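You operate a simulated robot arm through the tools that you are given. There is no shell and no other tool.

Carry out the task below with a simulated robot arm. There is one attempt and no reset: what you move stays moved.

TASK
Squash the cream wad marked 90 mm and the green wad marked 40 mm in the waste press.
Fine: shut and latch its door first, switch it on, feed both by the hopper, one throw; the other wads stay.

It is judged by the outcome, as a careful person would: the job done as asked, and still so three seconds after it is handed in. It fails if anything else is knocked over, pushed out of place, dropped, spilled or broken.

THE ROBOT
A 6-joint arm with a fingered hand, fixed in place. Base frame: the origin is on the floor under the middle of its stand, x ahead of it, y to its left, z up. Units: mm, rad, N and s.
With the tool pointing down near the work surface it reaches from about 600 to 940 mm from the base axis. Its first joint turns from -2.897 to 2.897 rad. Payload 5 kg.
The TCP is the grasp point between the finger pads, 36 mm short of the fingertips. In the tool frame z runs along the fingers and y along their closing line. The gripper opens to 120 mm; its body begins 42 mm behind the TCP. The gripper is a hand of 4 fingers: y runs from the thumb to the fingers, the wrist lies at [-19, -123, -211] in the tool frame, and closing takes about 1.5 s.
Orientation is told as [roll, pitch, yaw] about the base's x, y, z axes, in that order, counted from this pose: with the fingers straight down and the wrist toward the robot, the tool's x, y and z point along [0, 1, 0], [1, 0, 0] and [0, 0, -1] of the base frame.

THE INTERFACE
- The arm moves only by the tool move_arm. Its argument "targets" is a list of rows, each a list of 6 numbers: the turn, a rotation vector about the tool's x, y, z in rad, then the shift along the tool's x, y, z in mm. In form: [[rx, ry, rz, tx, ty, tz], ...]. A call has 1 to 20 rows; each row is the pose to reach, as a shift and turn from the pose commanded when the call began, along the tool's axes at that moment. "jaw" is the gripper command, from -1 (fully open) to 1 (shut), values between in proportion, set as the call begins (left out, the last holds). Each row takes 0.2 s and may step no farther than 50 mm and 0.15 rad from the row before; otherwise, or with a gripper value out of range, the whole call is refused. A pose out of reach is approached as far as the arm can. The call stops where the force on the tool passes 40 N (or 10 N more than at its start, if that is more) or the arm is blocked; 0.2 s more then pass. The fingers move at their own pace (about 45 mm/s each) and stop on an object; they squeeze with about 25 N. The grip force told is the motor's: it shows also when the fingers shut on nothing. Time passes only in rows, and 0.2 s behind the last, so rows that repeat a pose let the fingers close. The reply holds the time, the measured pose of the TCP, the force on the tool along the base axes, the opening and the grip force, in the units named above and with some noise, with the torque about the TCP (base axes, N m) and any sound that the robot's microphone picked up, and new pictures: "pictures" is both (left out), scene, wrist or none.
- Cameras (640 x 400 px; columns grow to the right, rows downward): "scene" is fixed at [49.6, -500.3, 1527.5]; the picture's right is [0.14, -0.99, 0.00], its down [-0.05, -0.01, -1.00] and it looks along [0.99, 0.14, -0.05] (base axes); focal length 214 px, centre (320, 200). "wrist" rides on the gripper at [73, -101, -142] in the tool frame; the picture's right is [-0.79, 0.29, -0.54], its down [-0.56, -0.70, 0.44] and it looks along [-0.25, 0.65, 0.71] (tool axes); focal length 280 px, centre (320, 200). There is no depth. A picture from a camera that has moved, and an enlarged one, comes with that camera's place and axes in the base frame and with its lens.
- move_column(by): slides the trunk up (or, below 0, down) by that many mm; the arm rides with it, the base frame stays. It gives what a move gives, with no picture.
- finger_targets(index, middle, ring, thumb_bend, thumb_turn): sets how far each is bent, from 0 (flat) to 1 (curled in); at 0.3 the hand is open as for a grip, at 0.7 the pads meet at the TCP. One left out holds its place. A second passes; each finger stops where it meets its share of the squeeze, and holds until it gets a number again. A gripper value or a shape takes the hand back. It gives what a move gives, with no picture; readings hold the bend of each and the force on the fingers (four entries, about 0 where the hand has none), thumb and palm. thumb_turn goes from beside the hand (0) to across from the fingers (1), as for a grip.
- grasp_type(shape): the hand has 4 fingers and takes this shape, open, in about a second: jaw (thumb against the fingers, like two jaws); tri (thumb and two fingers); tip (a fingertip pinch); poke (one finger out to press); point (the index stretched); flat (the hand flat); cup (the hand cupped); fist (a fist). The gripper value then closes the fingers along that shape, each until it touches; the sizes above hold for jaw. It gives what a move gives, with no picture.
- close_up(camera, box): a new picture of the part [left, top, right, bottom] of that camera's present view, enlarged. The clock stands still meanwhile.
- finish_job(): hands the job in; it is judged then, once.

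Places have to be worked out from the pictures, the camera data and where the tool is seen. Open the gripper and draw the arm clear of the work before you hand the job in, unless the task says otherwise.

The tools are called after "Call:" as a command line: name --pt "numbers of a row" for each row, then --argument value for the rest, lists and objects as JSON in quotes. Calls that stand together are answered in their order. move_arm: Moves the arm, as the interface text tells. Its arguments: {"type":"object","properties":{"targets":{"type":"array","items":{"type":"array","items":{"type":"number"}}},"jaw":{"type":"number"},"pictures":{"type":"string","enum":["both","scene","wrist","none"]}},"required":["targets"]} The other tools are called the same way: move_column (by) moves the trunk up or down; grasp_type (shape) gives the hand a shape; finger_targets (index, middle, ring, thumb_bend, thumb_turn) moves the fingers one by one; close_up (camera, box) takes an enlarged picture of a part of a camera's view; finish_job () hands the job in.

At the start:

```text
time_s: 0.0
tool_pos: [571.8, -428.8, 1400.5]
tool_rot: [0.0, 0.0, -0.001]
wrist_force: [-0.8, 0.5, 0.2]
torque: [0.0, 0.0, -0.02]
width: 119.5
grip_force: 0.1
shape: jaw
bend: [0.3, 0.3, 0.3, 0.3, 0.98]
finger forces: [0.0, 0.0, 0.0, 0.0, 0.0, 0.1]
trunk travel left (down, up): [-426.0, 414.0]
```

scene: 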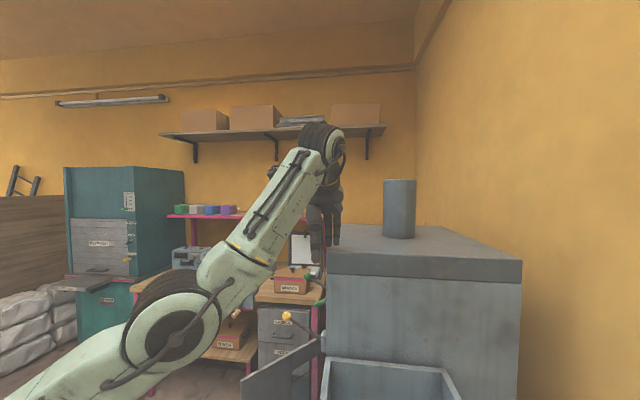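
wrist: 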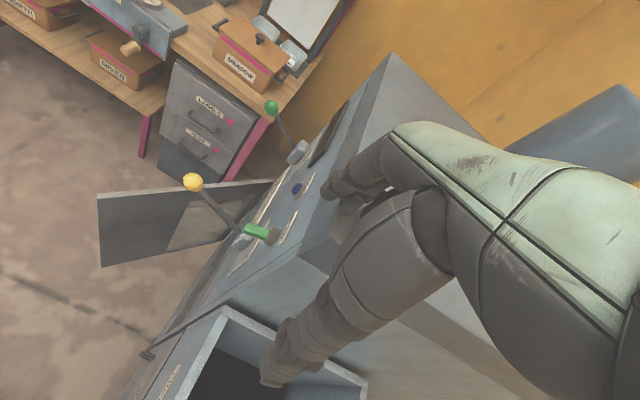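

The scene shows a big gray press to the right with a hopper, an open door and a side panel with levers; I look closer at both views before moving.

Call:
close_up --camera "scene" --box '[220, 160, 540, 400]'

Call:
close_up --camera "scene" --box '[40, 150, 340, 400]'

Call:
close_up --camera "wrist" --box '[80, 60, 420, 400]'

Call:
close_up --camera "wrist" --box '[0, 0, 360, 200]'

```text
1.67 times, centred on (380, 280) of scene
camera zoom: at [49.6, -500.3, 1527.5], right [0.14, -0.99, 0.0], down [-0.05, -0.01, -1.0], along [0.99, 0.14, -0.05], focal length 358 px, centre (220, 67)
```

zoom: 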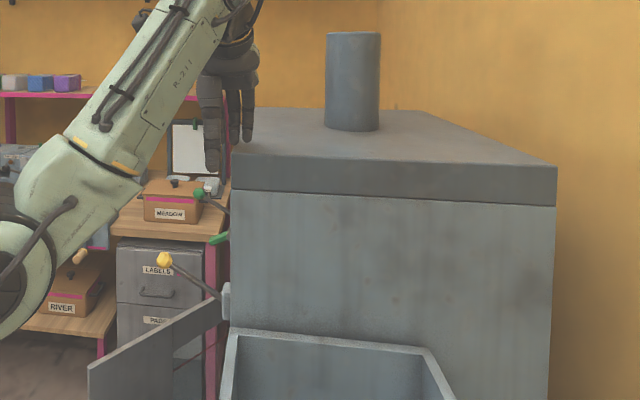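

```text
1.60 times, centred on (190, 275) of scene
camera zoom: at [49.6, -500.3, 1527.5], right [0.14, -0.99, 0.0], down [-0.05, -0.01, -1.0], along [0.99, 0.14, -0.05], focal length 343 px, centre (528, 80)
```

zoom: 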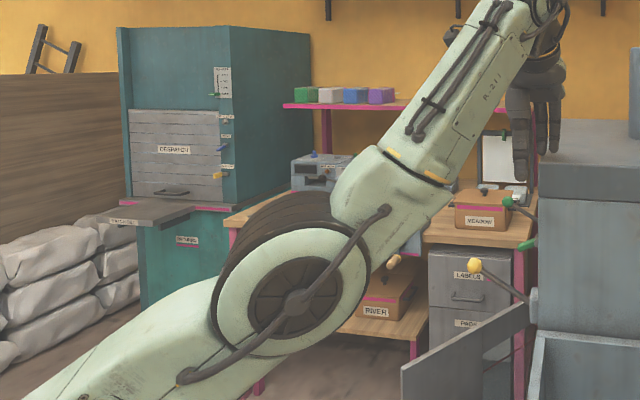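

```text
1.18 times, centred on (250, 230) of wrist
camera zoom: at [472.7, -356.8, 1541.8], right [0.29, -0.79, 0.54], down [-0.7, -0.56, -0.44], along [0.65, -0.25, -0.71], focal length 330 px, centre (402, 165)
```

zoom: 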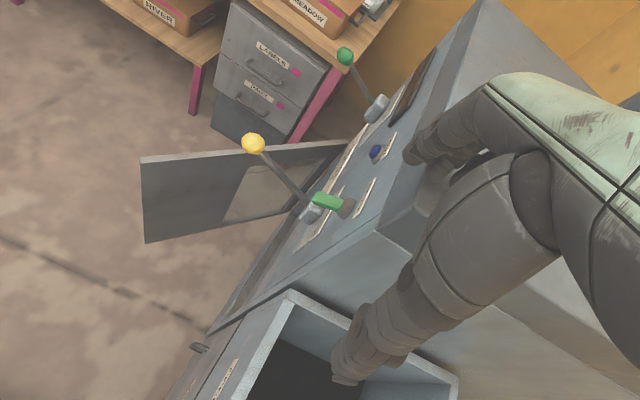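

```text
1.78 times, centred on (180, 100) of wrist
camera zoom: at [472.7, -356.8, 1541.8], right [0.29, -0.79, 0.54], down [-0.7, -0.56, -0.44], along [0.65, -0.25, -0.71], focal length 498 px, centre (569, 378)
```

zoom: 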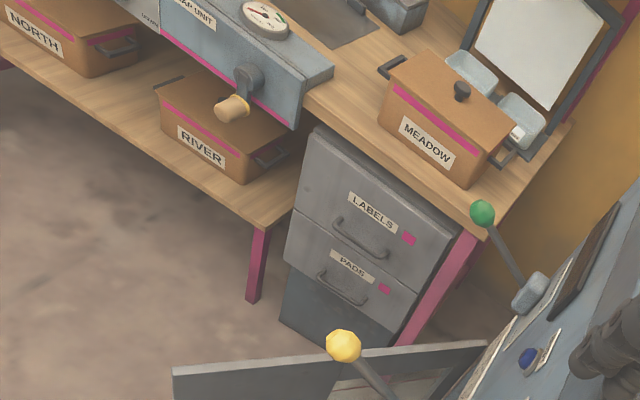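

The wads may be the coloured blocks on the pink shelf; I zoom in there and on the other machine and table objects.

Call:
close_up --camera "scene" --box '[150, 190, 270, 265]'

Call:
close_up --camera "scene" --box '[60, 160, 190, 310]'

Call:
close_up --camera "wrist" --box '[200, 130, 360, 270]'

Call:
close_up --camera "wrist" --box '[130, 270, 320, 400]'

Call:
close_up --camera "wrist" --box '[0, 0, 200, 110]'

```text
5.33 times, centred on (210, 228) of scene
camera zoom: at [49.6, -500.3, 1527.5], right [0.14, -0.99, 0.0], down [-0.05, -0.01, -1.0], along [0.99, 0.14, -0.05], focal length 1144 px, centre (907, 53)
```

zoom: 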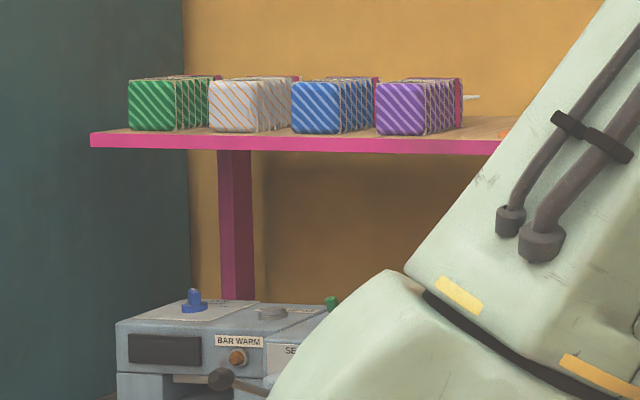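

```text
2.67 times, centred on (125, 235) of scene
camera zoom: at [49.6, -500.3, 1527.5], right [0.14, -0.99, 0.0], down [-0.05, -0.01, -1.0], along [0.99, 0.14, -0.05], focal length 572 px, centre (840, 107)
```

zoom: 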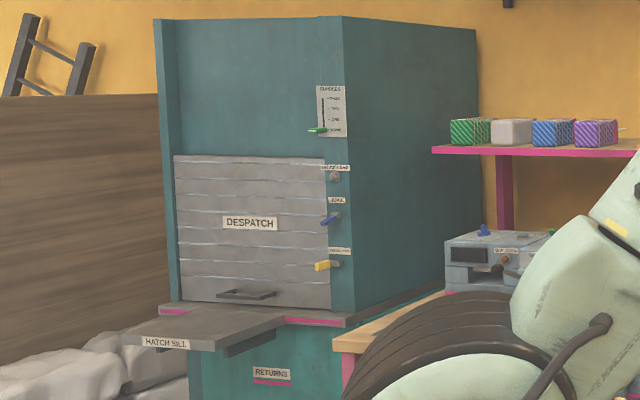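

```text
2.86 times, centred on (280, 200) of wrist
camera zoom: at [472.7, -356.8, 1541.8], right [0.29, -0.79, 0.54], down [-0.7, -0.56, -0.44], along [0.65, -0.25, -0.71], focal length 801 px, centre (434, 200)
```

zoom: 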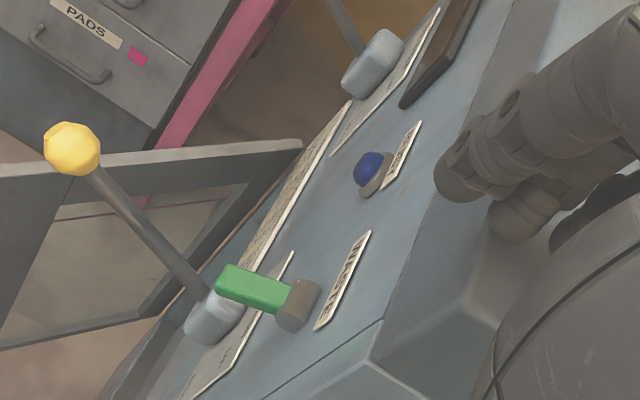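

```text
3.08 times, centred on (225, 335) of wrist
camera zoom: at [472.7, -356.8, 1541.8], right [0.29, -0.79, 0.54], down [-0.7, -0.56, -0.44], along [0.65, -0.25, -0.71], focal length 863 px, centre (612, -215)
```

zoom: 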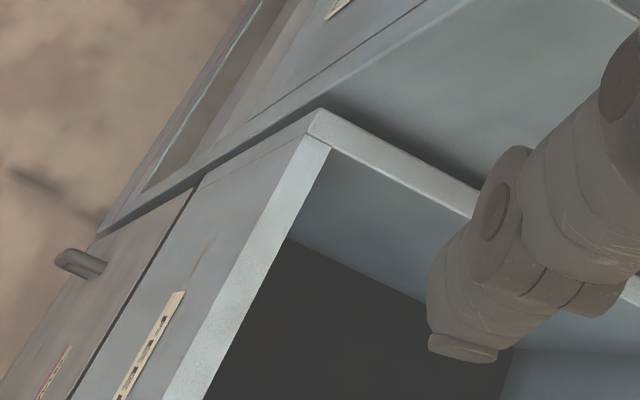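

```text
3.20 times, centred on (100, 55) of wrist
camera zoom: at [472.7, -356.8, 1541.8], right [0.29, -0.79, 0.54], down [-0.7, -0.56, -0.44], along [0.65, -0.25, -0.71], focal length 897 px, centre (1024, 664)
```

zoom: 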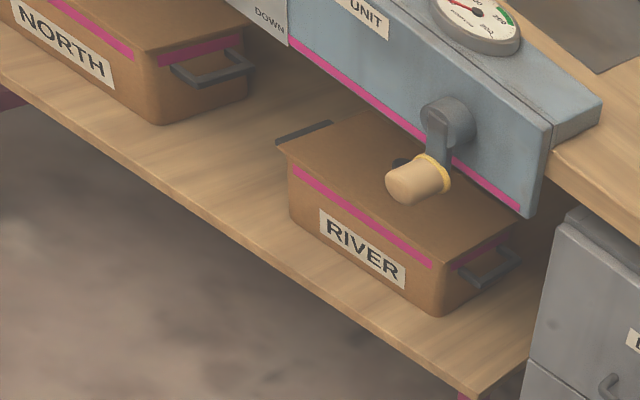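

The large gray machine reads "WASTE…" by the green handle, with its control face toward +y. I swing the hand out to the left and yaw it so the wrist camera looks at that face.

Call:
move_arm --pt "0 0 0.13 45 0 0" --pt "0 0 0.26 90 0 0" --pt "0 0 0.39 135 0 0" --pt "0 0 0.52 170 20 20" --pt "0 0 0.65 205 45 40" --pt "0 0 0.78 240 70 60" --pt "0 0 0.91 270 95 80" --pt "0 0 1.04 290 115 100" --pt "0 0 1.04 300 125 110"

```text
time_s: 2.0
tool_pos: [780.9, -155.7, 1313.5]
tool_rot: [-0.002, -0.002, -1.041]
wrist_force: [-1.1, 0.1, -0.2]
torque: [0.01, -0.03, -0.03]
width: 119.9
grip_force: 0.1
shape: jaw
bend: [0.3, 0.3, 0.3, 0.3, 0.98]
finger forces: [0.0, 0.1, 0.1, 0.0, 0.0, 0.0]
out of reach, approached as far as the arm can: row 1, 2, 3, 4, 5, 6, 7, 8, 9
trunk travel left (down, up): [-426.0, 414.0]
camera wrist: at [793.4, -33.6, 1454.4], right [-0.54, -0.65, 0.54], down [-0.84, 0.32, -0.44], along [0.11, -0.69, -0.71], focal length 280 px, centre (320, 200)
```

scene: 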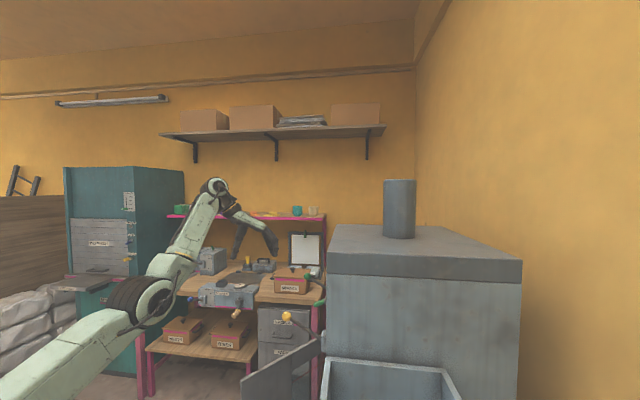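
wrist: 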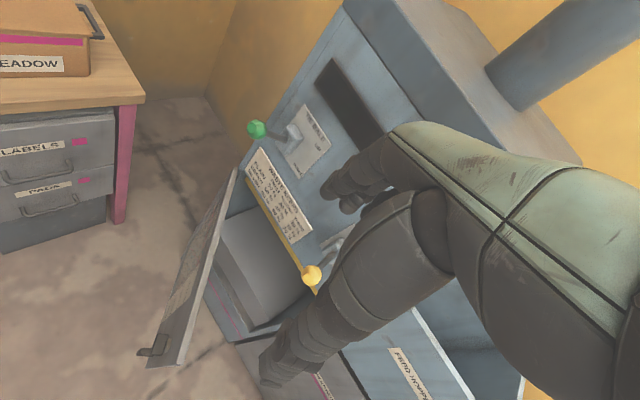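

Now I can see the press face with instruction plates, the green-ball lever, the yellow one, and the "FEED HOPPER". I zoom in to read the plates.

Call:
close_up --camera "wrist" --box '[230, 60, 350, 180]'

Call:
close_up --camera "wrist" --box '[220, 140, 330, 270]'

Call:
close_up --camera "wrist" --box '[130, 160, 350, 400]'

Call:
close_up --camera "scene" --box '[160, 190, 340, 310]'

Call:
close_up --camera "scene" --box '[230, 260, 470, 400]'

```text
3.33 times, centred on (290, 120) of wrist
camera zoom: at [793.4, -33.6, 1454.4], right [-0.54, -0.65, 0.54], down [-0.84, 0.32, -0.44], along [0.11, -0.69, -0.71], focal length 935 px, centre (420, 467)
```

zoom: 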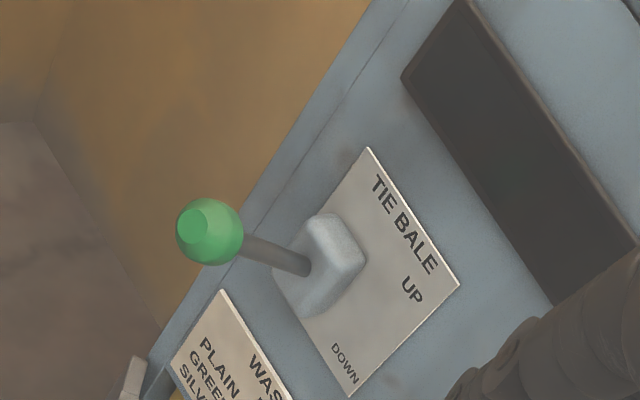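

```text
3.08 times, centred on (275, 205) of wrist
camera zoom: at [793.4, -33.6, 1454.4], right [-0.54, -0.65, 0.54], down [-0.84, 0.32, -0.44], along [0.11, -0.69, -0.71], focal length 863 px, centre (458, 185)
```

zoom: 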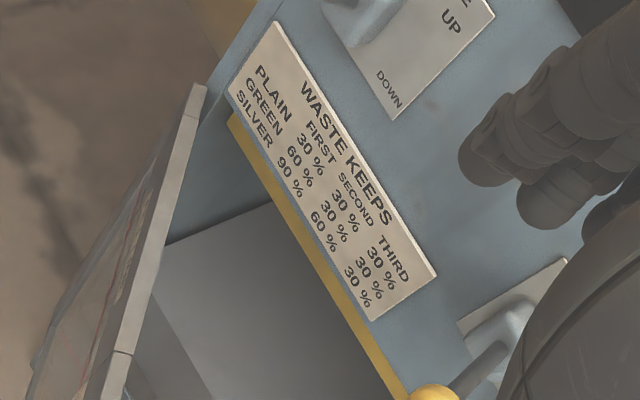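

```text
1.67 times, centred on (240, 280) of wrist
camera zoom: at [793.4, -33.6, 1454.4], right [-0.54, -0.65, 0.54], down [-0.84, 0.32, -0.44], along [0.11, -0.69, -0.71], focal length 467 px, centre (453, 67)
```

zoom: 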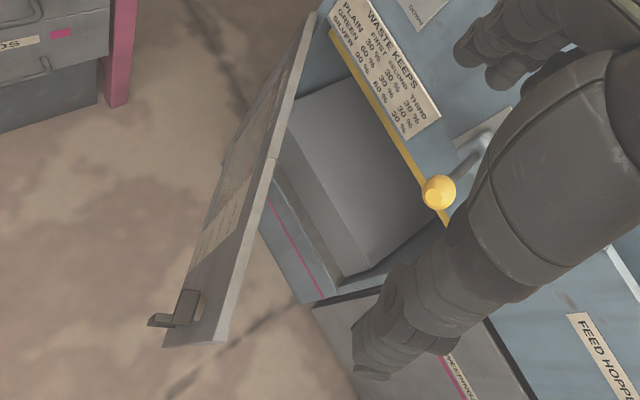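

```text
3.33 times, centred on (250, 250) of scene
camera zoom: at [49.6, -500.3, 1527.5], right [0.14, -0.99, 0.0], down [-0.05, -0.01, -1.0], along [0.99, 0.14, -0.05], focal length 715 px, centre (553, 33)
```

zoom: 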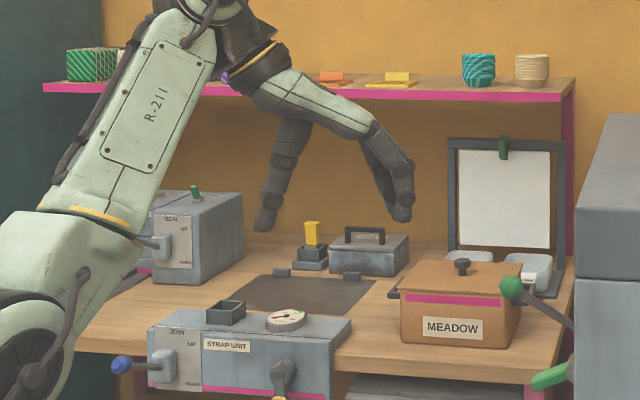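

```text
2.67 times, centred on (350, 330) of scene
camera zoom: at [49.6, -500.3, 1527.5], right [0.14, -0.99, 0.0], down [-0.05, -0.01, -1.0], along [0.99, 0.14, -0.05], focal length 572 px, centre (240, -147)
```

zoom: 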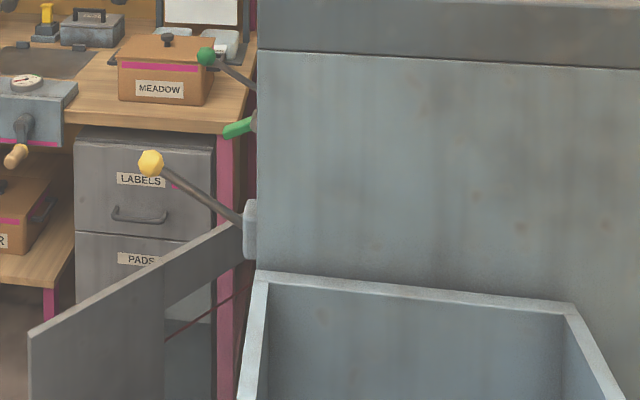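

The lever plates read "TIE BALE" (green ball) and a "waste keeps" table; no wads seen yet. I shift the hand a bit toward -x with a small raise to see the middle of the face and check how the commanded pose behaves.

Call:
move_arm --pt "0 0 0 -22 -12 -10" --pt "0 0 0 -43 -25 -20" --pt "0 0 0 -65 -37 -30" --pt "0 0 0 -86 -50 -40" --pictures "wrist"

```text
time_s: 3.0
tool_pos: [739.6, -169.6, 1391.5]
tool_rot: [-0.002, 0.0, -1.042]
wrist_force: [-0.6, 0.9, 0.2]
torque: [-0.01, -0.01, -0.02]
width: 120.0
grip_force: 0.1
shape: jaw
bend: [0.3, 0.3, 0.3, 0.3, 0.98]
finger forces: [0.0, 0.0, 0.0, 0.0, 0.1, 0.0]
out of reach, approached as far as the arm can: row 1, 2, 3, 4
trunk travel left (down, up): [-426.0, 414.0]
camera wrist: at [752.1, -45.9, 1534.7], right [-0.54, -0.65, 0.54], down [-0.84, 0.32, -0.44], along [0.11, -0.69, -0.71], focal length 280 px, centre (320, 200)
```

wrist: 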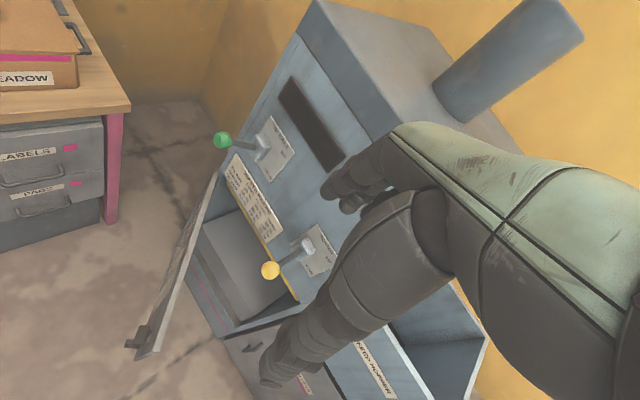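

The arm is at its inner reach limit here. I zoom on the yellow lever's plate, the door edge and the lower drawer.

Call:
close_up --camera "wrist" --box '[250, 210, 350, 310]'

Call:
close_up --camera "wrist" --box '[110, 290, 310, 400]'

Call:
close_up --camera "wrist" --box '[260, 60, 400, 200]'

```text
4.00 times, centred on (300, 260) of wrist
camera zoom: at [752.1, -45.9, 1534.7], right [-0.54, -0.65, 0.54], down [-0.84, 0.32, -0.44], along [0.11, -0.69, -0.71], focal length 1122 px, centre (400, -40)
```

zoom: 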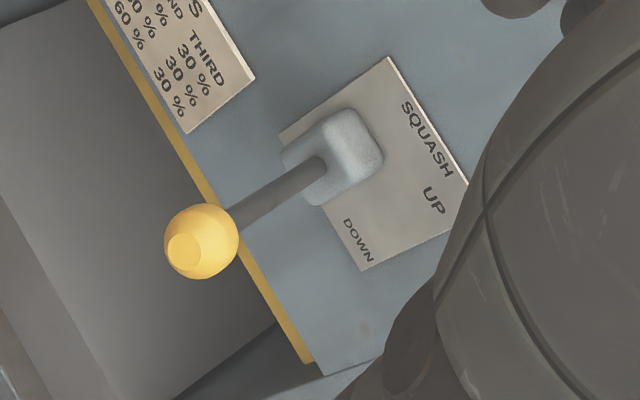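

```text
3.20 times, centred on (210, 345) of wrist
camera zoom: at [752.1, -45.9, 1534.7], right [-0.54, -0.65, 0.54], down [-0.84, 0.32, -0.44], along [0.11, -0.69, -0.71], focal length 897 px, centre (672, -264)
```

zoom: 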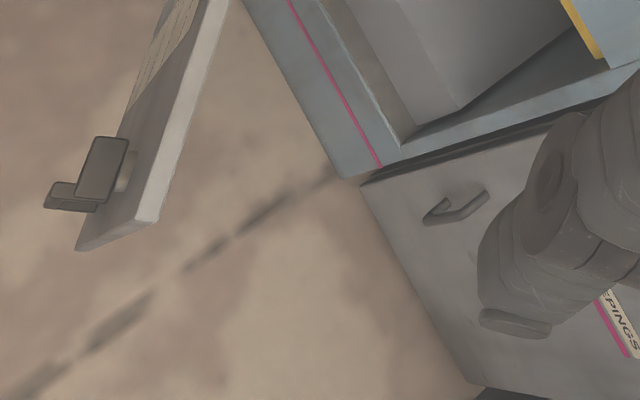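

```text
2.86 times, centred on (330, 130) of wrist
camera zoom: at [752.1, -45.9, 1534.7], right [-0.54, -0.65, 0.54], down [-0.84, 0.32, -0.44], along [0.11, -0.69, -0.71], focal length 801 px, centre (291, 400)
```

zoom: 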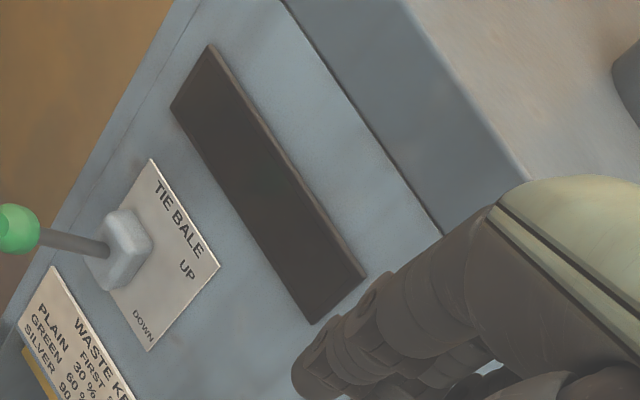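

The yellow lever is "SQUASH" (UP/DOWN) and below the hopper is a drawer "CLIPPINGS" that may hold the wads. I swing further left and lower so that the camera sees the lower half of the press.

Call:
move_arm --pt "0 0 0 5 -32 15" --pt "0 0 0 11 -64 30" --pt "0 0 0 18 -95 55" --pt "0 0 0 25 -126 80" --pt "0 0 0 32 -157 110" --pt "0 0 0 39 -188 140" --pt "0 0 0 46 -220 175" --pt "0 0 0 52 -250 210" --pt "0 0 0 58 -278 240"

```text
time_s: 5.0
tool_pos: [813.4, 96.6, 1200.3]
tool_rot: [0.001, 0.0, -1.041]
wrist_force: [-0.2, -0.3, 0.6]
torque: [0.0, -0.01, 0.01]
width: 119.9
grip_force: 0.0
shape: jaw
bend: [0.3, 0.3, 0.3, 0.3, 0.98]
finger forces: [0.1, 0.0, 0.0, 0.0, 0.1, 0.0]
out of reach, approached as far as the arm can: row 1, 2, 3, 4, 5, 6, 7, 8, 9
trunk travel left (down, up): [-426.0, 414.0]
camera wrist: at [825.2, 220.0, 1342.4], right [-0.54, -0.65, 0.54], down [-0.84, 0.32, -0.44], along [0.11, -0.69, -0.71], focal length 280 px, centre (320, 200)
```

scene: 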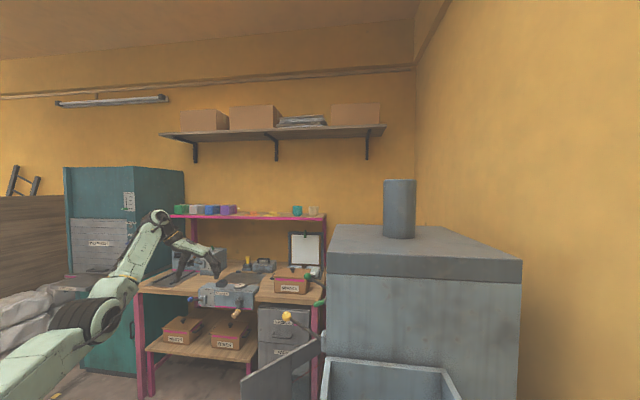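
wrist: 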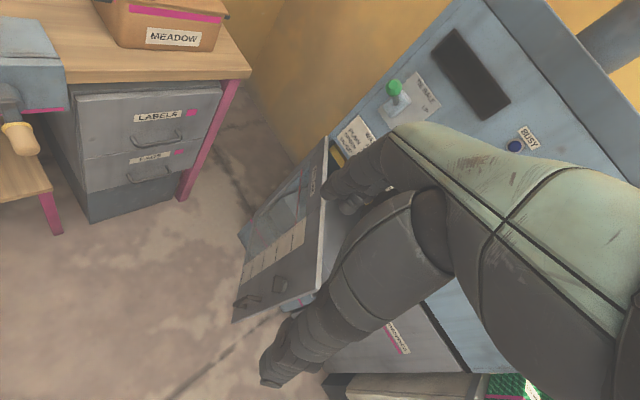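

A green striped item shows at the bottom of the view, close to the robot's right side near (260,-430,~890) — a tray with wads lies there. "BUSY" is the blue lamp. I raise the hand and yaw further so the camera looks back toward that spot.

Call:
move_arm --pt "0 0 0.1325 -25 8 -40" --pt "0 0 0.265 -55 18 -75" --pt "0 0 0.3975 -85 29 -105" --pt "0 0 0.53 -117 40 -130" --pt "0 0 0.6625 -150 52 -150" --pt "0 0 0.795 -183 64 -170" --pt "0 0 0.9275 -215 76 -185" --pt "0 0 1.06 -247 87 -200"

```text
time_s: 6.8
tool_pos: [750.3, -92.4, 1369.9]
tool_rot: [0.359, 0.104, -1.909]
wrist_force: [0.7, -0.5, -0.3]
torque: [0.0, 0.03, -0.04]
width: 119.9
grip_force: 0.1
shape: jaw
bend: [0.3, 0.3, 0.3, 0.3, 0.98]
finger forces: [0.1, 0.0, 0.0, 0.1, 0.1, 0.0]
out of reach, approached as far as the arm can: row 1, 3, 4, 5, 6, 7, 8
trunk travel left (down, up): [-426.0, 414.0]
camera wrist: at [795.1, -19.2, 1539.0], right [-0.98, 0.02, 0.2], down [-0.09, 0.84, -0.54], along [-0.17, -0.54, -0.82], focal length 280 px, centre (320, 200)
```

scene: 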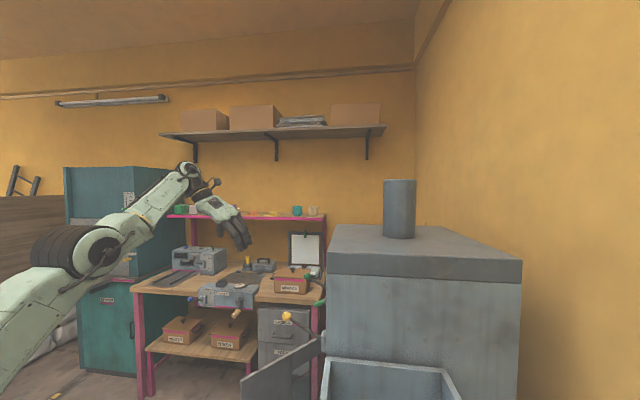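
wrist: 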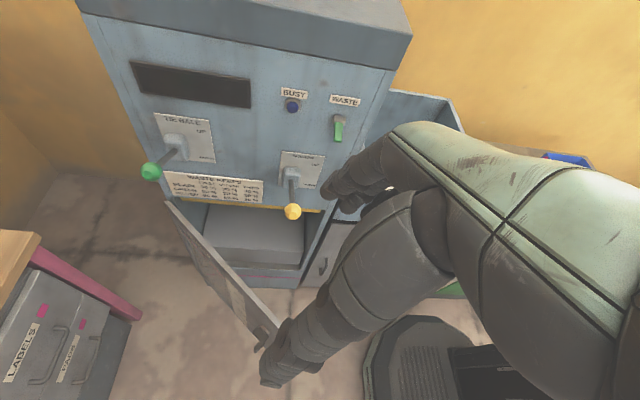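

A good frontal view of the press: BUSY lamp, WASTE switch (green), SQUASH and TIE BALE levers, door. I zoom for details and on the bits behind the arm.

Call:
close_up --camera "wrist" --box '[250, 70, 380, 230]'

Call:
close_up --camera "wrist" --box '[140, 180, 350, 370]'

Call:
close_up --camera "wrist" --box '[370, 80, 640, 200]'

Call:
close_up --camera "wrist" --box '[340, 260, 560, 400]'

```text
2.50 times, centred on (315, 150) of wrist
camera zoom: at [795.1, -19.2, 1539.0], right [-0.98, 0.02, 0.2], down [-0.09, 0.84, -0.54], along [-0.17, -0.54, -0.82], focal length 701 px, centre (332, 325)
```

zoom: 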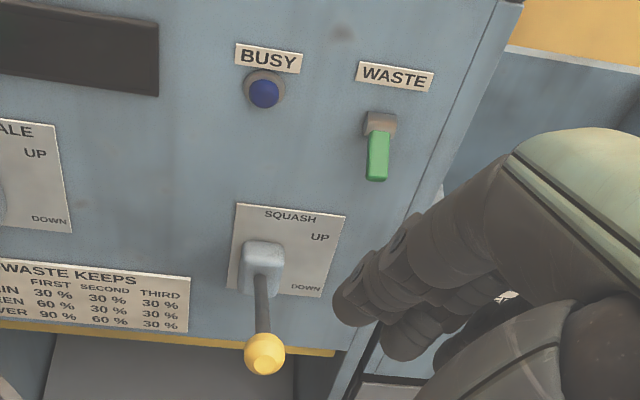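

```text
2.11 times, centred on (245, 275) of wrist
camera zoom: at [795.1, -19.2, 1539.0], right [-0.98, 0.02, 0.2], down [-0.09, 0.84, -0.54], along [-0.17, -0.54, -0.82], focal length 590 px, centre (478, 42)
```

zoom: 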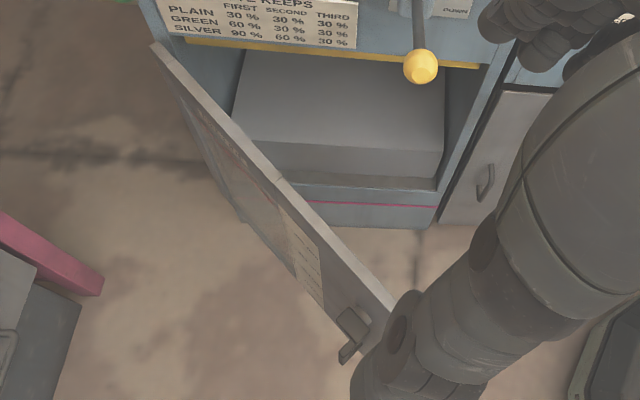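

```text
2.37 times, centred on (505, 140) of wrist
camera zoom: at [795.1, -19.2, 1539.0], right [-0.98, 0.02, 0.2], down [-0.09, 0.84, -0.54], along [-0.17, -0.54, -0.82], focal length 665 px, centre (-118, 342)
```

zoom: 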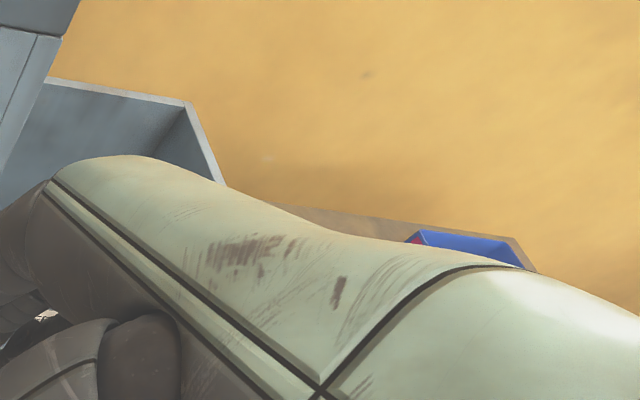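

```text
2.86 times, centred on (450, 330) of wrist
camera zoom: at [795.1, -19.2, 1539.0], right [-0.98, 0.02, 0.2], down [-0.09, 0.84, -0.54], along [-0.17, -0.54, -0.82], focal length 801 px, centre (-51, -171)
```

zoom: 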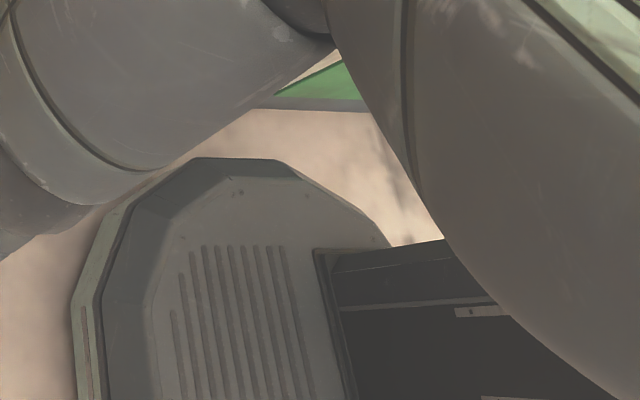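

The tray area with wads must be to the robot's right, behind the hand. I first make a small test move outward/up to learn whether the commanded pose equals the measured one.

Call:
move_arm --pt "0 0 -0.15 0 0 0" --pt "0 0 -0.3 0 0 0" --pt "0 0 -0.45 0 0 0" --pictures "none"

```text
time_s: 7.6
tool_pos: [798.8, -90.7, 1391.6]
tool_rot: [0.368, -0.059, -1.486]
wrist_force: [0.2, 0.0, -0.3]
torque: [0.0, 0.02, -0.03]
width: 120.1
grip_force: 0.2
shape: jaw
bend: [0.3, 0.3, 0.3, 0.3, 0.98]
finger forces: [0.0, 0.0, 0.1, 0.0, 0.1, 0.0]
out of reach, approached as far as the arm can: row 1, 2, 3
trunk travel left (down, up): [-426.0, 414.0]
```

The tilt persisted, so commands seem to start from the reached pose. I level the tool and move outward to a surely reachable pose.

Call:
move_arm --pt "0.02 -0.123 0 31 3 12" --pt "0.04 -0.245 0 62 6 24" --pt "0.06 -0.368 0 93 9 36" --pictures "none"

```text
time_s: 8.4
tool_pos: [740.2, -95.6, 1344.7]
tool_rot: [0.006, -0.001, -1.472]
wrist_force: [-0.2, 0.7, -0.1]
torque: [0.0, -0.08, 0.0]
width: 119.9
grip_force: 0.1
shape: jaw
bend: [0.3, 0.3, 0.3, 0.3, 0.97]
finger forces: [0.0, 0.0, 0.1, 0.0, 0.1, 0.0]
out of reach, approached as far as the arm can: row 1, 2, 3
trunk travel left (down, up): [-426.0, 414.0]
```

Orientation is relative to the reached pose. I now return to the start-like pose (572,-429,1400, yaw 0), known to be reachable, and check where I land.

Call:
move_arm --pt "0 0 -0.147 -10 15 -40" --pt "0 0 -0.294 -30 48 -55" --pt "0 0 -0.442 -50 82 -55" --pt "0 0 -0.589 -72 115 -55" --pt "0 0 -0.736 -94 150 -55" --pt "0 0 -0.883 -116 184 -55" --pt "0 0 -1.03 -138 218 -55" --pt "0 0 -1.178 -160 252 -55" --pt "0 0 -1.325 -180 285 -55" --pt "0 0 -1.472 -200 315 -55" --pictures "none"

```text
time_s: 10.2
tool_pos: [688.4, -389.1, 1365.8]
tool_rot: [0.013, -0.004, -0.298]
wrist_force: [16.0, 34.7, 0.4]
torque: [0.18, -0.15, 3.0]
width: 120.0
grip_force: 0.1
shape: jaw
bend: [0.3, 0.29, 0.29, 0.3, 0.98]
finger forces: [0.0, 0.0, 37.1, 0.0, 0.0, 0.1]
out of reach, approached as far as the arm can: row 2, 3, 4, 5, 6, 7, 8
trunk travel left (down, up): [-426.0, 414.0]
stopped in row 8: the force on the tool passed its limit at 53 N (the readings are from after the stop); the commanded pose is now the measured one
```

A finger touched the press side; the stop happened at 53 N. I back straight off in +y and up.

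Call:
move_arm --pt "0 0 0 29 -9 0" --pt "0 0 0 57 -18 0" --pt "0 0 0 57 -18 -30"

```text
time_s: 11.0
tool_pos: [711.7, -362.3, 1363.4]
tool_rot: [0.012, 0.0, -0.315]
wrist_force: [-0.8, 0.8, 0.3]
torque: [0.01, -0.02, 0.0]
width: 119.8
grip_force: 0.0
shape: jaw
bend: [0.3, 0.3, 0.3, 0.3, 0.98]
finger forces: [0.1, 0.0, 0.2, 0.1, 0.0, 0.0]
out of reach, approached as far as the arm can: row 1, 2, 3
trunk travel left (down, up): [-426.0, 414.0]
camera wrist: at [638.3, -265.3, 1506.6], right [0.03, -0.85, 0.53], down [-0.84, -0.31, -0.45], along [0.55, -0.43, -0.72], focal length 280 px, centre (320, 200)
```

scene: 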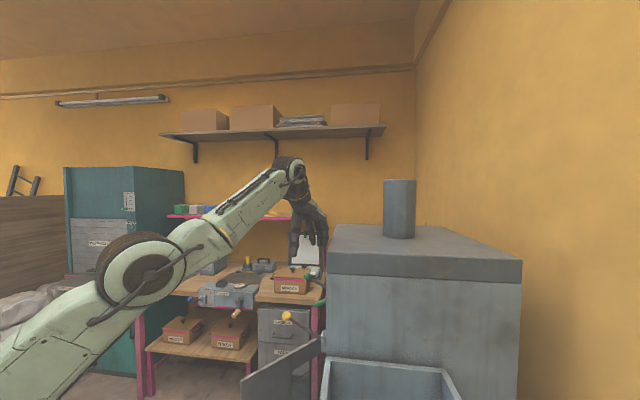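
wrist: 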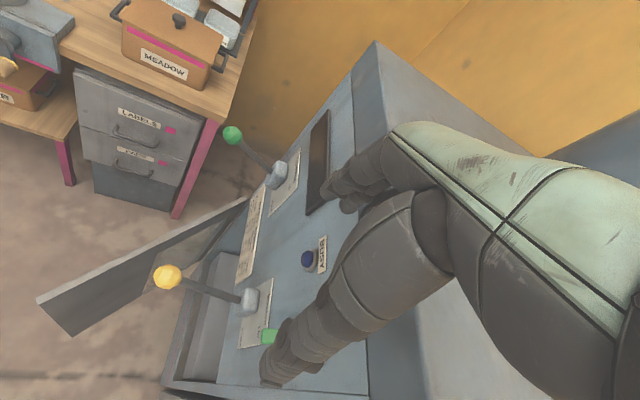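

The limit looks like the wrist bend: the forearm rises too steeply because the trunk is low. I raise the trunk so the arm can work downward.

Call:
move_column --by 300

```text
time_s: 14.0
tool_pos: [712.7, -363.9, 1662.8]
tool_rot: [0.013, 0.001, -0.314]
wrist_force: [-0.1, 0.2, 0.8]
torque: [0.04, -0.01, 0.02]
width: 119.9
grip_force: 0.1
shape: jaw
bend: [0.3, 0.3, 0.3, 0.3, 0.98]
finger forces: [0.0, 0.1, 0.0, 0.0, 0.0, 0.1]
trunk travel left (down, up): [-726.0, 114.0]
```

Now with the trunk higher, I descend and move toward -x, clear of the press lid, and look again.

Call:
move_arm --pt "0 0 0 0 -25 30" --pt "0 0 0 -15 -55 60" --pt "0 0 0 -35 -80 95" --pt "0 0 0 -60 -100 130" --pt "0 0 0 -90 -114 160" --pt "0 0 0 -120 -114 195" --pt "0 0 0 -140 -114 230"

```text
time_s: 15.6
tool_pos: [603.5, -483.8, 1663.2]
tool_rot: [0.012, 0.001, -0.312]
wrist_force: [0.8, -0.4, -0.1]
torque: [0.0, 0.04, -0.03]
width: 120.1
grip_force: 0.0
shape: jaw
bend: [0.3, 0.3, 0.3, 0.3, 0.98]
finger forces: [0.0, 0.1, 0.0, 0.0, 0.0, 0.0]
out of reach, approached as far as the arm can: row 1, 2, 3, 4, 5, 6, 7
trunk travel left (down, up): [-726.0, 114.0]
camera wrist: at [530.5, -385.8, 1806.6], right [0.03, -0.85, 0.53], down [-0.84, -0.31, -0.45], along [0.55, -0.43, -0.72], focal length 280 px, centre (320, 200)
```

scene: 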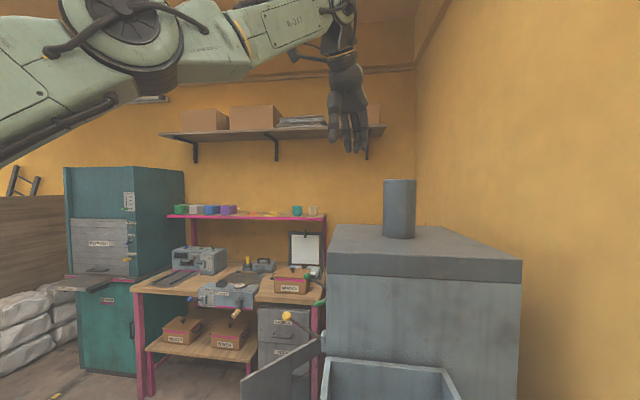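
wrist: 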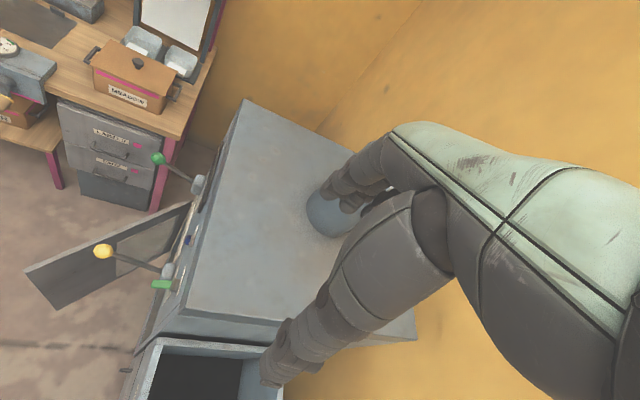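

The arm hardly descended; something (probably a nearly straight elbow) is limiting it. I hold the commanded pose for a few rows to see whether it converges.

Call:
move_arm --pt "0 0 0 0 0 0" --pt "0 0 0 0 0 0" --pt "0 0 0 0 0 0" --pt "0 0 0 0 0 0" --pt "0 0 0 0 0 0" --pictures "none"

```text
time_s: 16.8
tool_pos: [604.7, -483.2, 1664.3]
tool_rot: [0.012, 0.0, -0.314]
wrist_force: [0.3, 0.2, 0.2]
torque: [0.0, -0.02, 0.01]
width: 120.2
grip_force: 0.1
shape: jaw
bend: [0.3, 0.3, 0.3, 0.3, 0.98]
finger forces: [0.0, 0.0, 0.0, 0.1, 0.0, 0.0]
trunk travel left (down, up): [-726.0, 114.0]
```

Holding is fine, so commands start from the reached pose. I test a pure downward step.

Call:
move_arm --pt "0 0 0 0 0 20" --pt "0 0 0 0 0 40" --pictures "none"

Call:
move_arm --pt "0 0 0 0 20 20" --pt "0 0 0 0 40 40" --pictures "none"

```text
time_s: 17.4
tool_pos: [604.5, -484.2, 1663.6]
tool_rot: [0.012, 0.0, -0.314]
wrist_force: [0.5, -1.3, 0.2]
torque: [-0.04, 0.03, -0.03]
width: 120.1
grip_force: 0.1
shape: jaw
bend: [0.3, 0.3, 0.3, 0.3, 0.98]
finger forces: [0.0, 0.0, 0.1, 0.0, 0.0, 0.0]
out of reach, approached as far as the arm can: row 1, 2
trunk travel left (down, up): [-726.0, 114.0]
```

```text
time_s: 18.0
tool_pos: [643.0, -495.0, 1616.7]
tool_rot: [0.013, 0.003, -0.314]
wrist_force: [0.6, 0.4, 0.1]
torque: [0.06, 0.03, 0.01]
width: 119.8
grip_force: 0.0
shape: jaw
bend: [0.3, 0.3, 0.3, 0.3, 0.98]
finger forces: [0.0, 0.0, 0.0, 0.1, 0.0, 0.1]
out of reach, approached as far as the arm can: row 2
trunk travel left (down, up): [-726.0, 114.0]
```

Down-and-out works, pure down not. I test pure outward motion to see which kind of limit this is.

Call:
move_arm --pt "0 0 0 0 20 0" --pt "0 0 0 0 40 0" --pictures "scene"

```text
time_s: 18.6
tool_pos: [656.9, -492.3, 1601.9]
tool_rot: [0.013, 0.0, -0.314]
wrist_force: [0.3, 0.4, -0.1]
torque: [-0.01, -0.03, 0.0]
width: 120.2
grip_force: 0.1
shape: jaw
bend: [0.3, 0.3, 0.3, 0.3, 0.98]
finger forces: [0.0, 0.0, 0.0, 0.0, 0.1, 0.1]
out of reach, approached as far as the arm can: row 1, 2
trunk travel left (down, up): [-726.0, 114.0]
```

scene: 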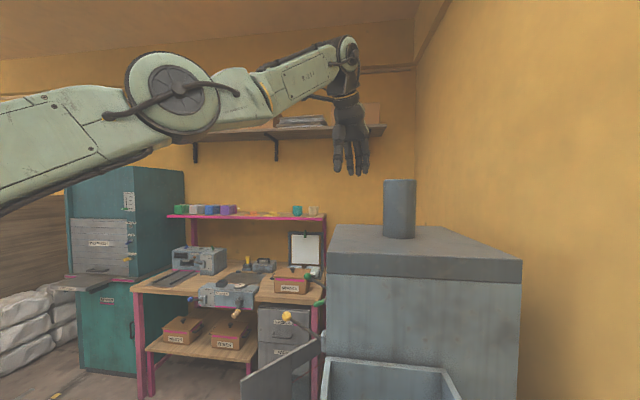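

The arm is fully stretched; small inward steps need big elbow bends. I draw inward toward the shoulder with gently growing steps to unlock the elbow.

Call:
move_arm --pt "0 0 0 0.3 -0.8 0.5" --pt "0 0 0 1.0 -2.3 1.6" --pt "0 0 0 2 -4.7 3.2" --pt "0 0 0 3.4 -7.8 5.3" --pt "0 0 0 5.4 -12.5 8.4" --pt "0 0 0 8.1 -18.7 12.6" --pt "0 0 0 11.5 -26.5 17.9" --pt "0 0 0 15.6 -35.9 24.2" --pt "0 0 0 20.4 -46.8 31.5" --pt "0 0 0 25.8 -59.3 39.9" --pt "0 0 0 31.9 -73.3 49.4" --pictures "scene"

```text
time_s: 21.0
tool_pos: [653.9, -490.3, 1601.8]
tool_rot: [0.012, -0.001, -0.314]
wrist_force: [0.3, 0.6, 0.0]
torque: [-0.03, -0.03, 0.0]
width: 119.8
grip_force: 0.1
shape: jaw
bend: [0.3, 0.3, 0.3, 0.3, 0.98]
finger forces: [0.1, 0.1, 0.0, 0.0, 0.0, 0.0]
out of reach, approached as far as the arm can: row 3, 4, 5, 6, 7, 8, 9, 10, 11
trunk travel left (down, up): [-726.0, 114.0]
```

scene: 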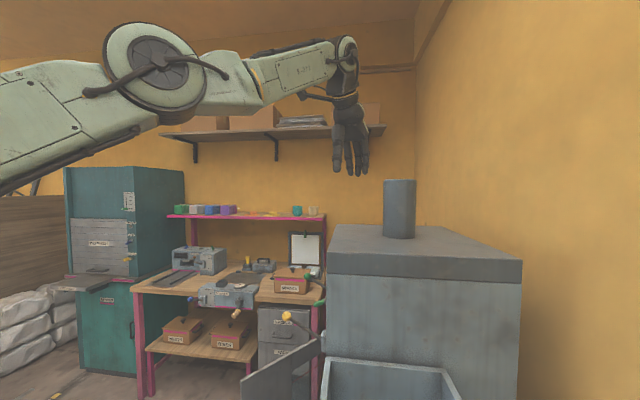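

The elbow has started to rise (bend). I continue inward in small steps.

Call:
move_arm --pt "0 0 0 0.7 -1.6 1.1" --pt "0 0 0 1.4 -3.2 2.2" --pt "0 0 0 2.1 -4.8 3.3" --pt "0 0 0 2.8 -6.4 4.4" --pt "0 0 0 3.5 -8 5.5" --pt "0 0 0 4.2 -9.6 6.6" --pictures "none"

Call:
move_arm --pt "0 0 0 0 -3 0" --pt "0 0 0 0 -6 0" --pt "0 0 0 0 -10 0" --pt "0 0 0 0 -15 0" --pictures "none"

```text
time_s: 22.4
tool_pos: [655.1, -489.6, 1602.4]
tool_rot: [0.012, 0.003, -0.314]
wrist_force: [-0.2, -0.5, -0.6]
torque: [-0.01, 0.03, 0.01]
width: 119.9
grip_force: 0.1
shape: jaw
bend: [0.3, 0.3, 0.3, 0.3, 0.98]
finger forces: [0.0, 0.0, 0.0, 0.0, 0.1, 0.1]
out of reach, approached as far as the arm can: row 3, 4, 5, 6
trunk travel left (down, up): [-726.0, 114.0]
```

```text
time_s: 23.4
tool_pos: [651.6, -490.0, 1603.4]
tool_rot: [0.012, 0.001, -0.313]
wrist_force: [0.5, -0.2, 0.3]
torque: [0.0, 0.02, -0.01]
width: 119.7
grip_force: 0.0
shape: jaw
bend: [0.3, 0.3, 0.3, 0.3, 0.98]
finger forces: [0.0, 0.0, 0.1, 0.1, 0.0, 0.1]
out of reach, approached as far as the arm can: row 2, 3, 4
trunk travel left (down, up): [-726.0, 114.0]
```

Still stuck; I suspect the wrist. I turn the hand's yaw toward the arm's azimuth (about -0.72) in place, then try inward/down.

Call:
move_arm --pt "0 0 0.13 0 0 0" --pt "0 0 0.26 0 0 0" --pt "0 0 0.4 0 0 0" --pictures "none"

Call:
move_arm --pt "0 0 0 0 -10 10" --pt "0 0 0 0 -20 20" --pt "0 0 0 0 -30 40" --pt "0 0 0 0 -40 60" --pictures "scene"

```text
time_s: 24.2
tool_pos: [638.6, -474.0, 1662.8]
tool_rot: [0.012, 0.006, -0.716]
wrist_force: [-0.2, 0.3, -0.1]
torque: [-0.05, 0.0, -0.01]
width: 120.1
grip_force: 0.0
shape: jaw
bend: [0.3, 0.3, 0.3, 0.3, 0.98]
finger forces: [0.1, 0.0, 0.1, 0.0, 0.0, 0.1]
out of reach, approached as far as the arm can: row 1, 2, 3
trunk travel left (down, up): [-726.0, 114.0]
```

```text
time_s: 25.2
tool_pos: [638.4, -478.2, 1664.2]
tool_rot: [0.01, 0.005, -0.714]
wrist_force: [-0.9, 0.0, -0.3]
torque: [-0.02, -0.02, -0.01]
width: 119.9
grip_force: 0.1
shape: jaw
bend: [0.3, 0.3, 0.3, 0.3, 0.98]
finger forces: [0.1, 0.0, 0.0, 0.0, 0.0, 0.0]
out of reach, approached as far as the arm can: row 1, 2, 3, 4
trunk travel left (down, up): [-726.0, 114.0]
```

scene: 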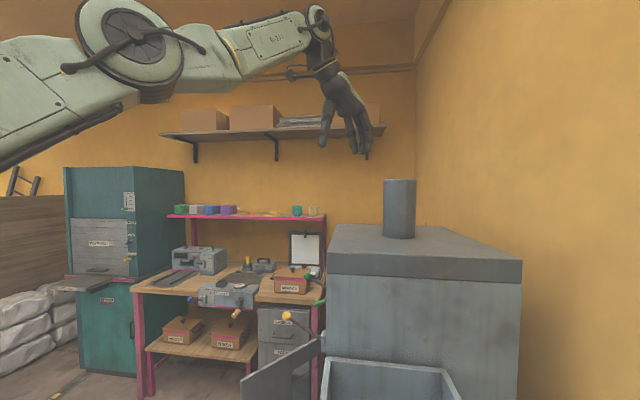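

Turning to negative yaw tightened the limit (TCP rose), so I turn the other way, to positive yaw, and try descending.

Call:
move_arm --pt "0 0 -0.14 0 0 0" --pt "0 0 -0.28 0 0 0" --pt "0 0 -0.42 0 0 0" --pt "0 0 -0.56 0 0 0" --pt "0 0 -0.7 0 0 0" --pt "0 0 -0.84 0 0 0" --pt "0 0 -0.98 0 0 0" --pictures "none"

Call:
move_arm --pt "0 0 0 0 0 15" --pt "0 0 0 0 0 30" --pt "0 0 0 0 0 50" --pt "0 0 0 0 0 70" --pictures "scene"

```text
time_s: 26.8
tool_pos: [604.8, -443.6, 1620.2]
tool_rot: [0.014, -0.006, 0.269]
wrist_force: [0.7, 0.0, -0.1]
torque: [0.05, -0.01, 0.02]
width: 119.9
grip_force: 0.0
shape: jaw
bend: [0.3, 0.3, 0.3, 0.3, 0.98]
finger forces: [0.1, 0.1, 0.0, 0.0, 0.0, 0.0]
out of reach, approached as far as the arm can: row 2, 3, 4, 5, 6, 7
trunk travel left (down, up): [-726.0, 114.0]
```

```text
time_s: 27.8
tool_pos: [614.7, -452.5, 1555.7]
tool_rot: [0.013, -0.008, 0.266]
wrist_force: [0.8, 0.4, 0.0]
torque: [0.05, -0.01, 0.0]
width: 119.9
grip_force: 0.1
shape: jaw
bend: [0.3, 0.3, 0.3, 0.3, 0.98]
finger forces: [0.0, 0.1, 0.1, 0.0, 0.1, 0.1]
out of reach, approached as far as the arm can: row 2, 3, 4
trunk travel left (down, up): [-726.0, 114.0]
```

scene: 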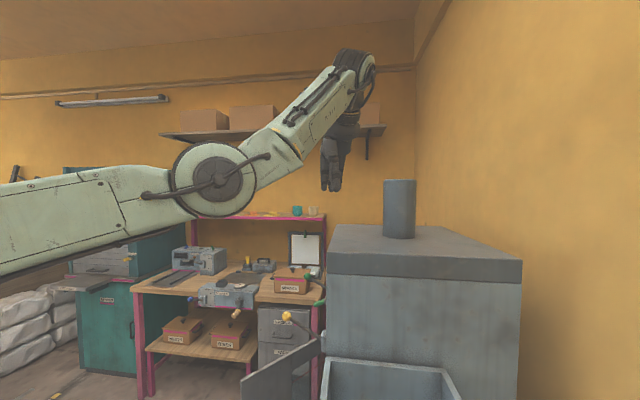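

With positive yaw the arm can descend (elbow low). I test descending further with a slight inward shift to map the free region.

Call:
move_arm --pt "0 0 0 0 0 20" --pt "0 0 0 0 0 40" --pt "0 0 0 0 0 60" --pt "0 0 0 0 0 80" --pictures "none"

Call:
move_arm --pt "0 0 0 0 -20 0" --pt "0 0 0 0 -40 0" --pt "0 0 0 0 -60 0" --pictures "scene"

```text
time_s: 28.8
tool_pos: [621.1, -457.0, 1477.5]
tool_rot: [0.01, -0.008, 0.264]
wrist_force: [0.9, -0.2, 0.7]
torque: [0.01, -0.02, 0.02]
width: 120.1
grip_force: 0.0
shape: jaw
bend: [0.3, 0.3, 0.3, 0.3, 0.98]
finger forces: [0.1, 0.0, 0.0, 0.1, 0.1, 0.0]
out of reach, approached as far as the arm can: row 1, 2, 3, 4
trunk travel left (down, up): [-726.0, 114.0]
```

```text
time_s: 29.6
tool_pos: [586.1, -494.3, 1478.8]
tool_rot: [0.008, -0.007, 0.266]
wrist_force: [-0.4, 0.1, -0.1]
torque: [-0.01, 0.0, 0.0]
width: 120.1
grip_force: 0.0
shape: jaw
bend: [0.3, 0.3, 0.3, 0.3, 0.98]
finger forces: [0.0, 0.1, 0.0, 0.1, 0.1, 0.0]
out of reach, approached as far as the arm can: row 1, 2, 3
trunk travel left (down, up): [-726.0, 114.0]
```

scene: 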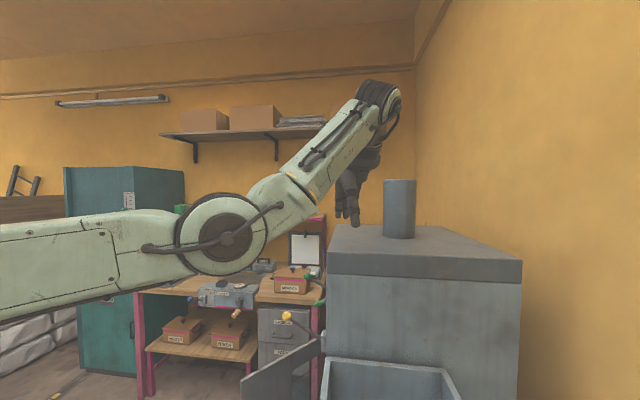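

The inner limit is at radius ~767 with the elbow low and the wrist fully bent. I swing along an arc toward azimuth 0 (free space ahead), yaw aligned, to reconfigure the elbow there.

Call:
move_arm --pt "0 0 0.018 20 30 0" --pt "0 0 0.036 41 60 0" --pt "0 0 0.053 61 90 0" --pt "0 0 0.071 86 118 0" --pt "0 0 0.089 110 145 0" --pt "0 0 0.106 134 172 0" --pt "0 0 0.124 162 196 0" --pt "0 0 0.142 190 220 0" --pt "0 0 0.16 219 244 0" --pt "0 0 0.177 250 264 0" --pt "0 0 0.195 281 284 0" --pt "0 0 0.213 313 304 0" --pt "0 0 0.23 347 320 0" --pt "0 0 0.248 382 335 0" --pt "0 0 0.266 416 351 0" --pictures "scene"

```text
time_s: 32.8
tool_pos: [818.3, 2.7, 1484.7]
tool_rot: [0.011, -0.005, -0.001]
wrist_force: [0.2, -0.1, -0.2]
torque: [-0.05, -0.03, -0.03]
width: 120.1
grip_force: 0.1
shape: jaw
bend: [0.3, 0.3, 0.3, 0.3, 0.98]
finger forces: [0.1, 0.0, 0.0, 0.0, 0.1, 0.1]
trunk travel left (down, up): [-726.0, 114.0]
```

scene: 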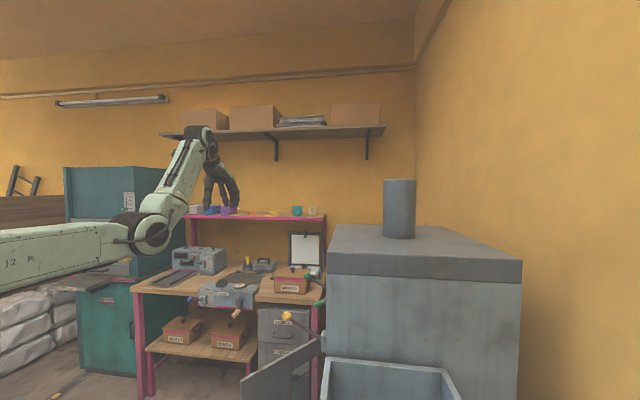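

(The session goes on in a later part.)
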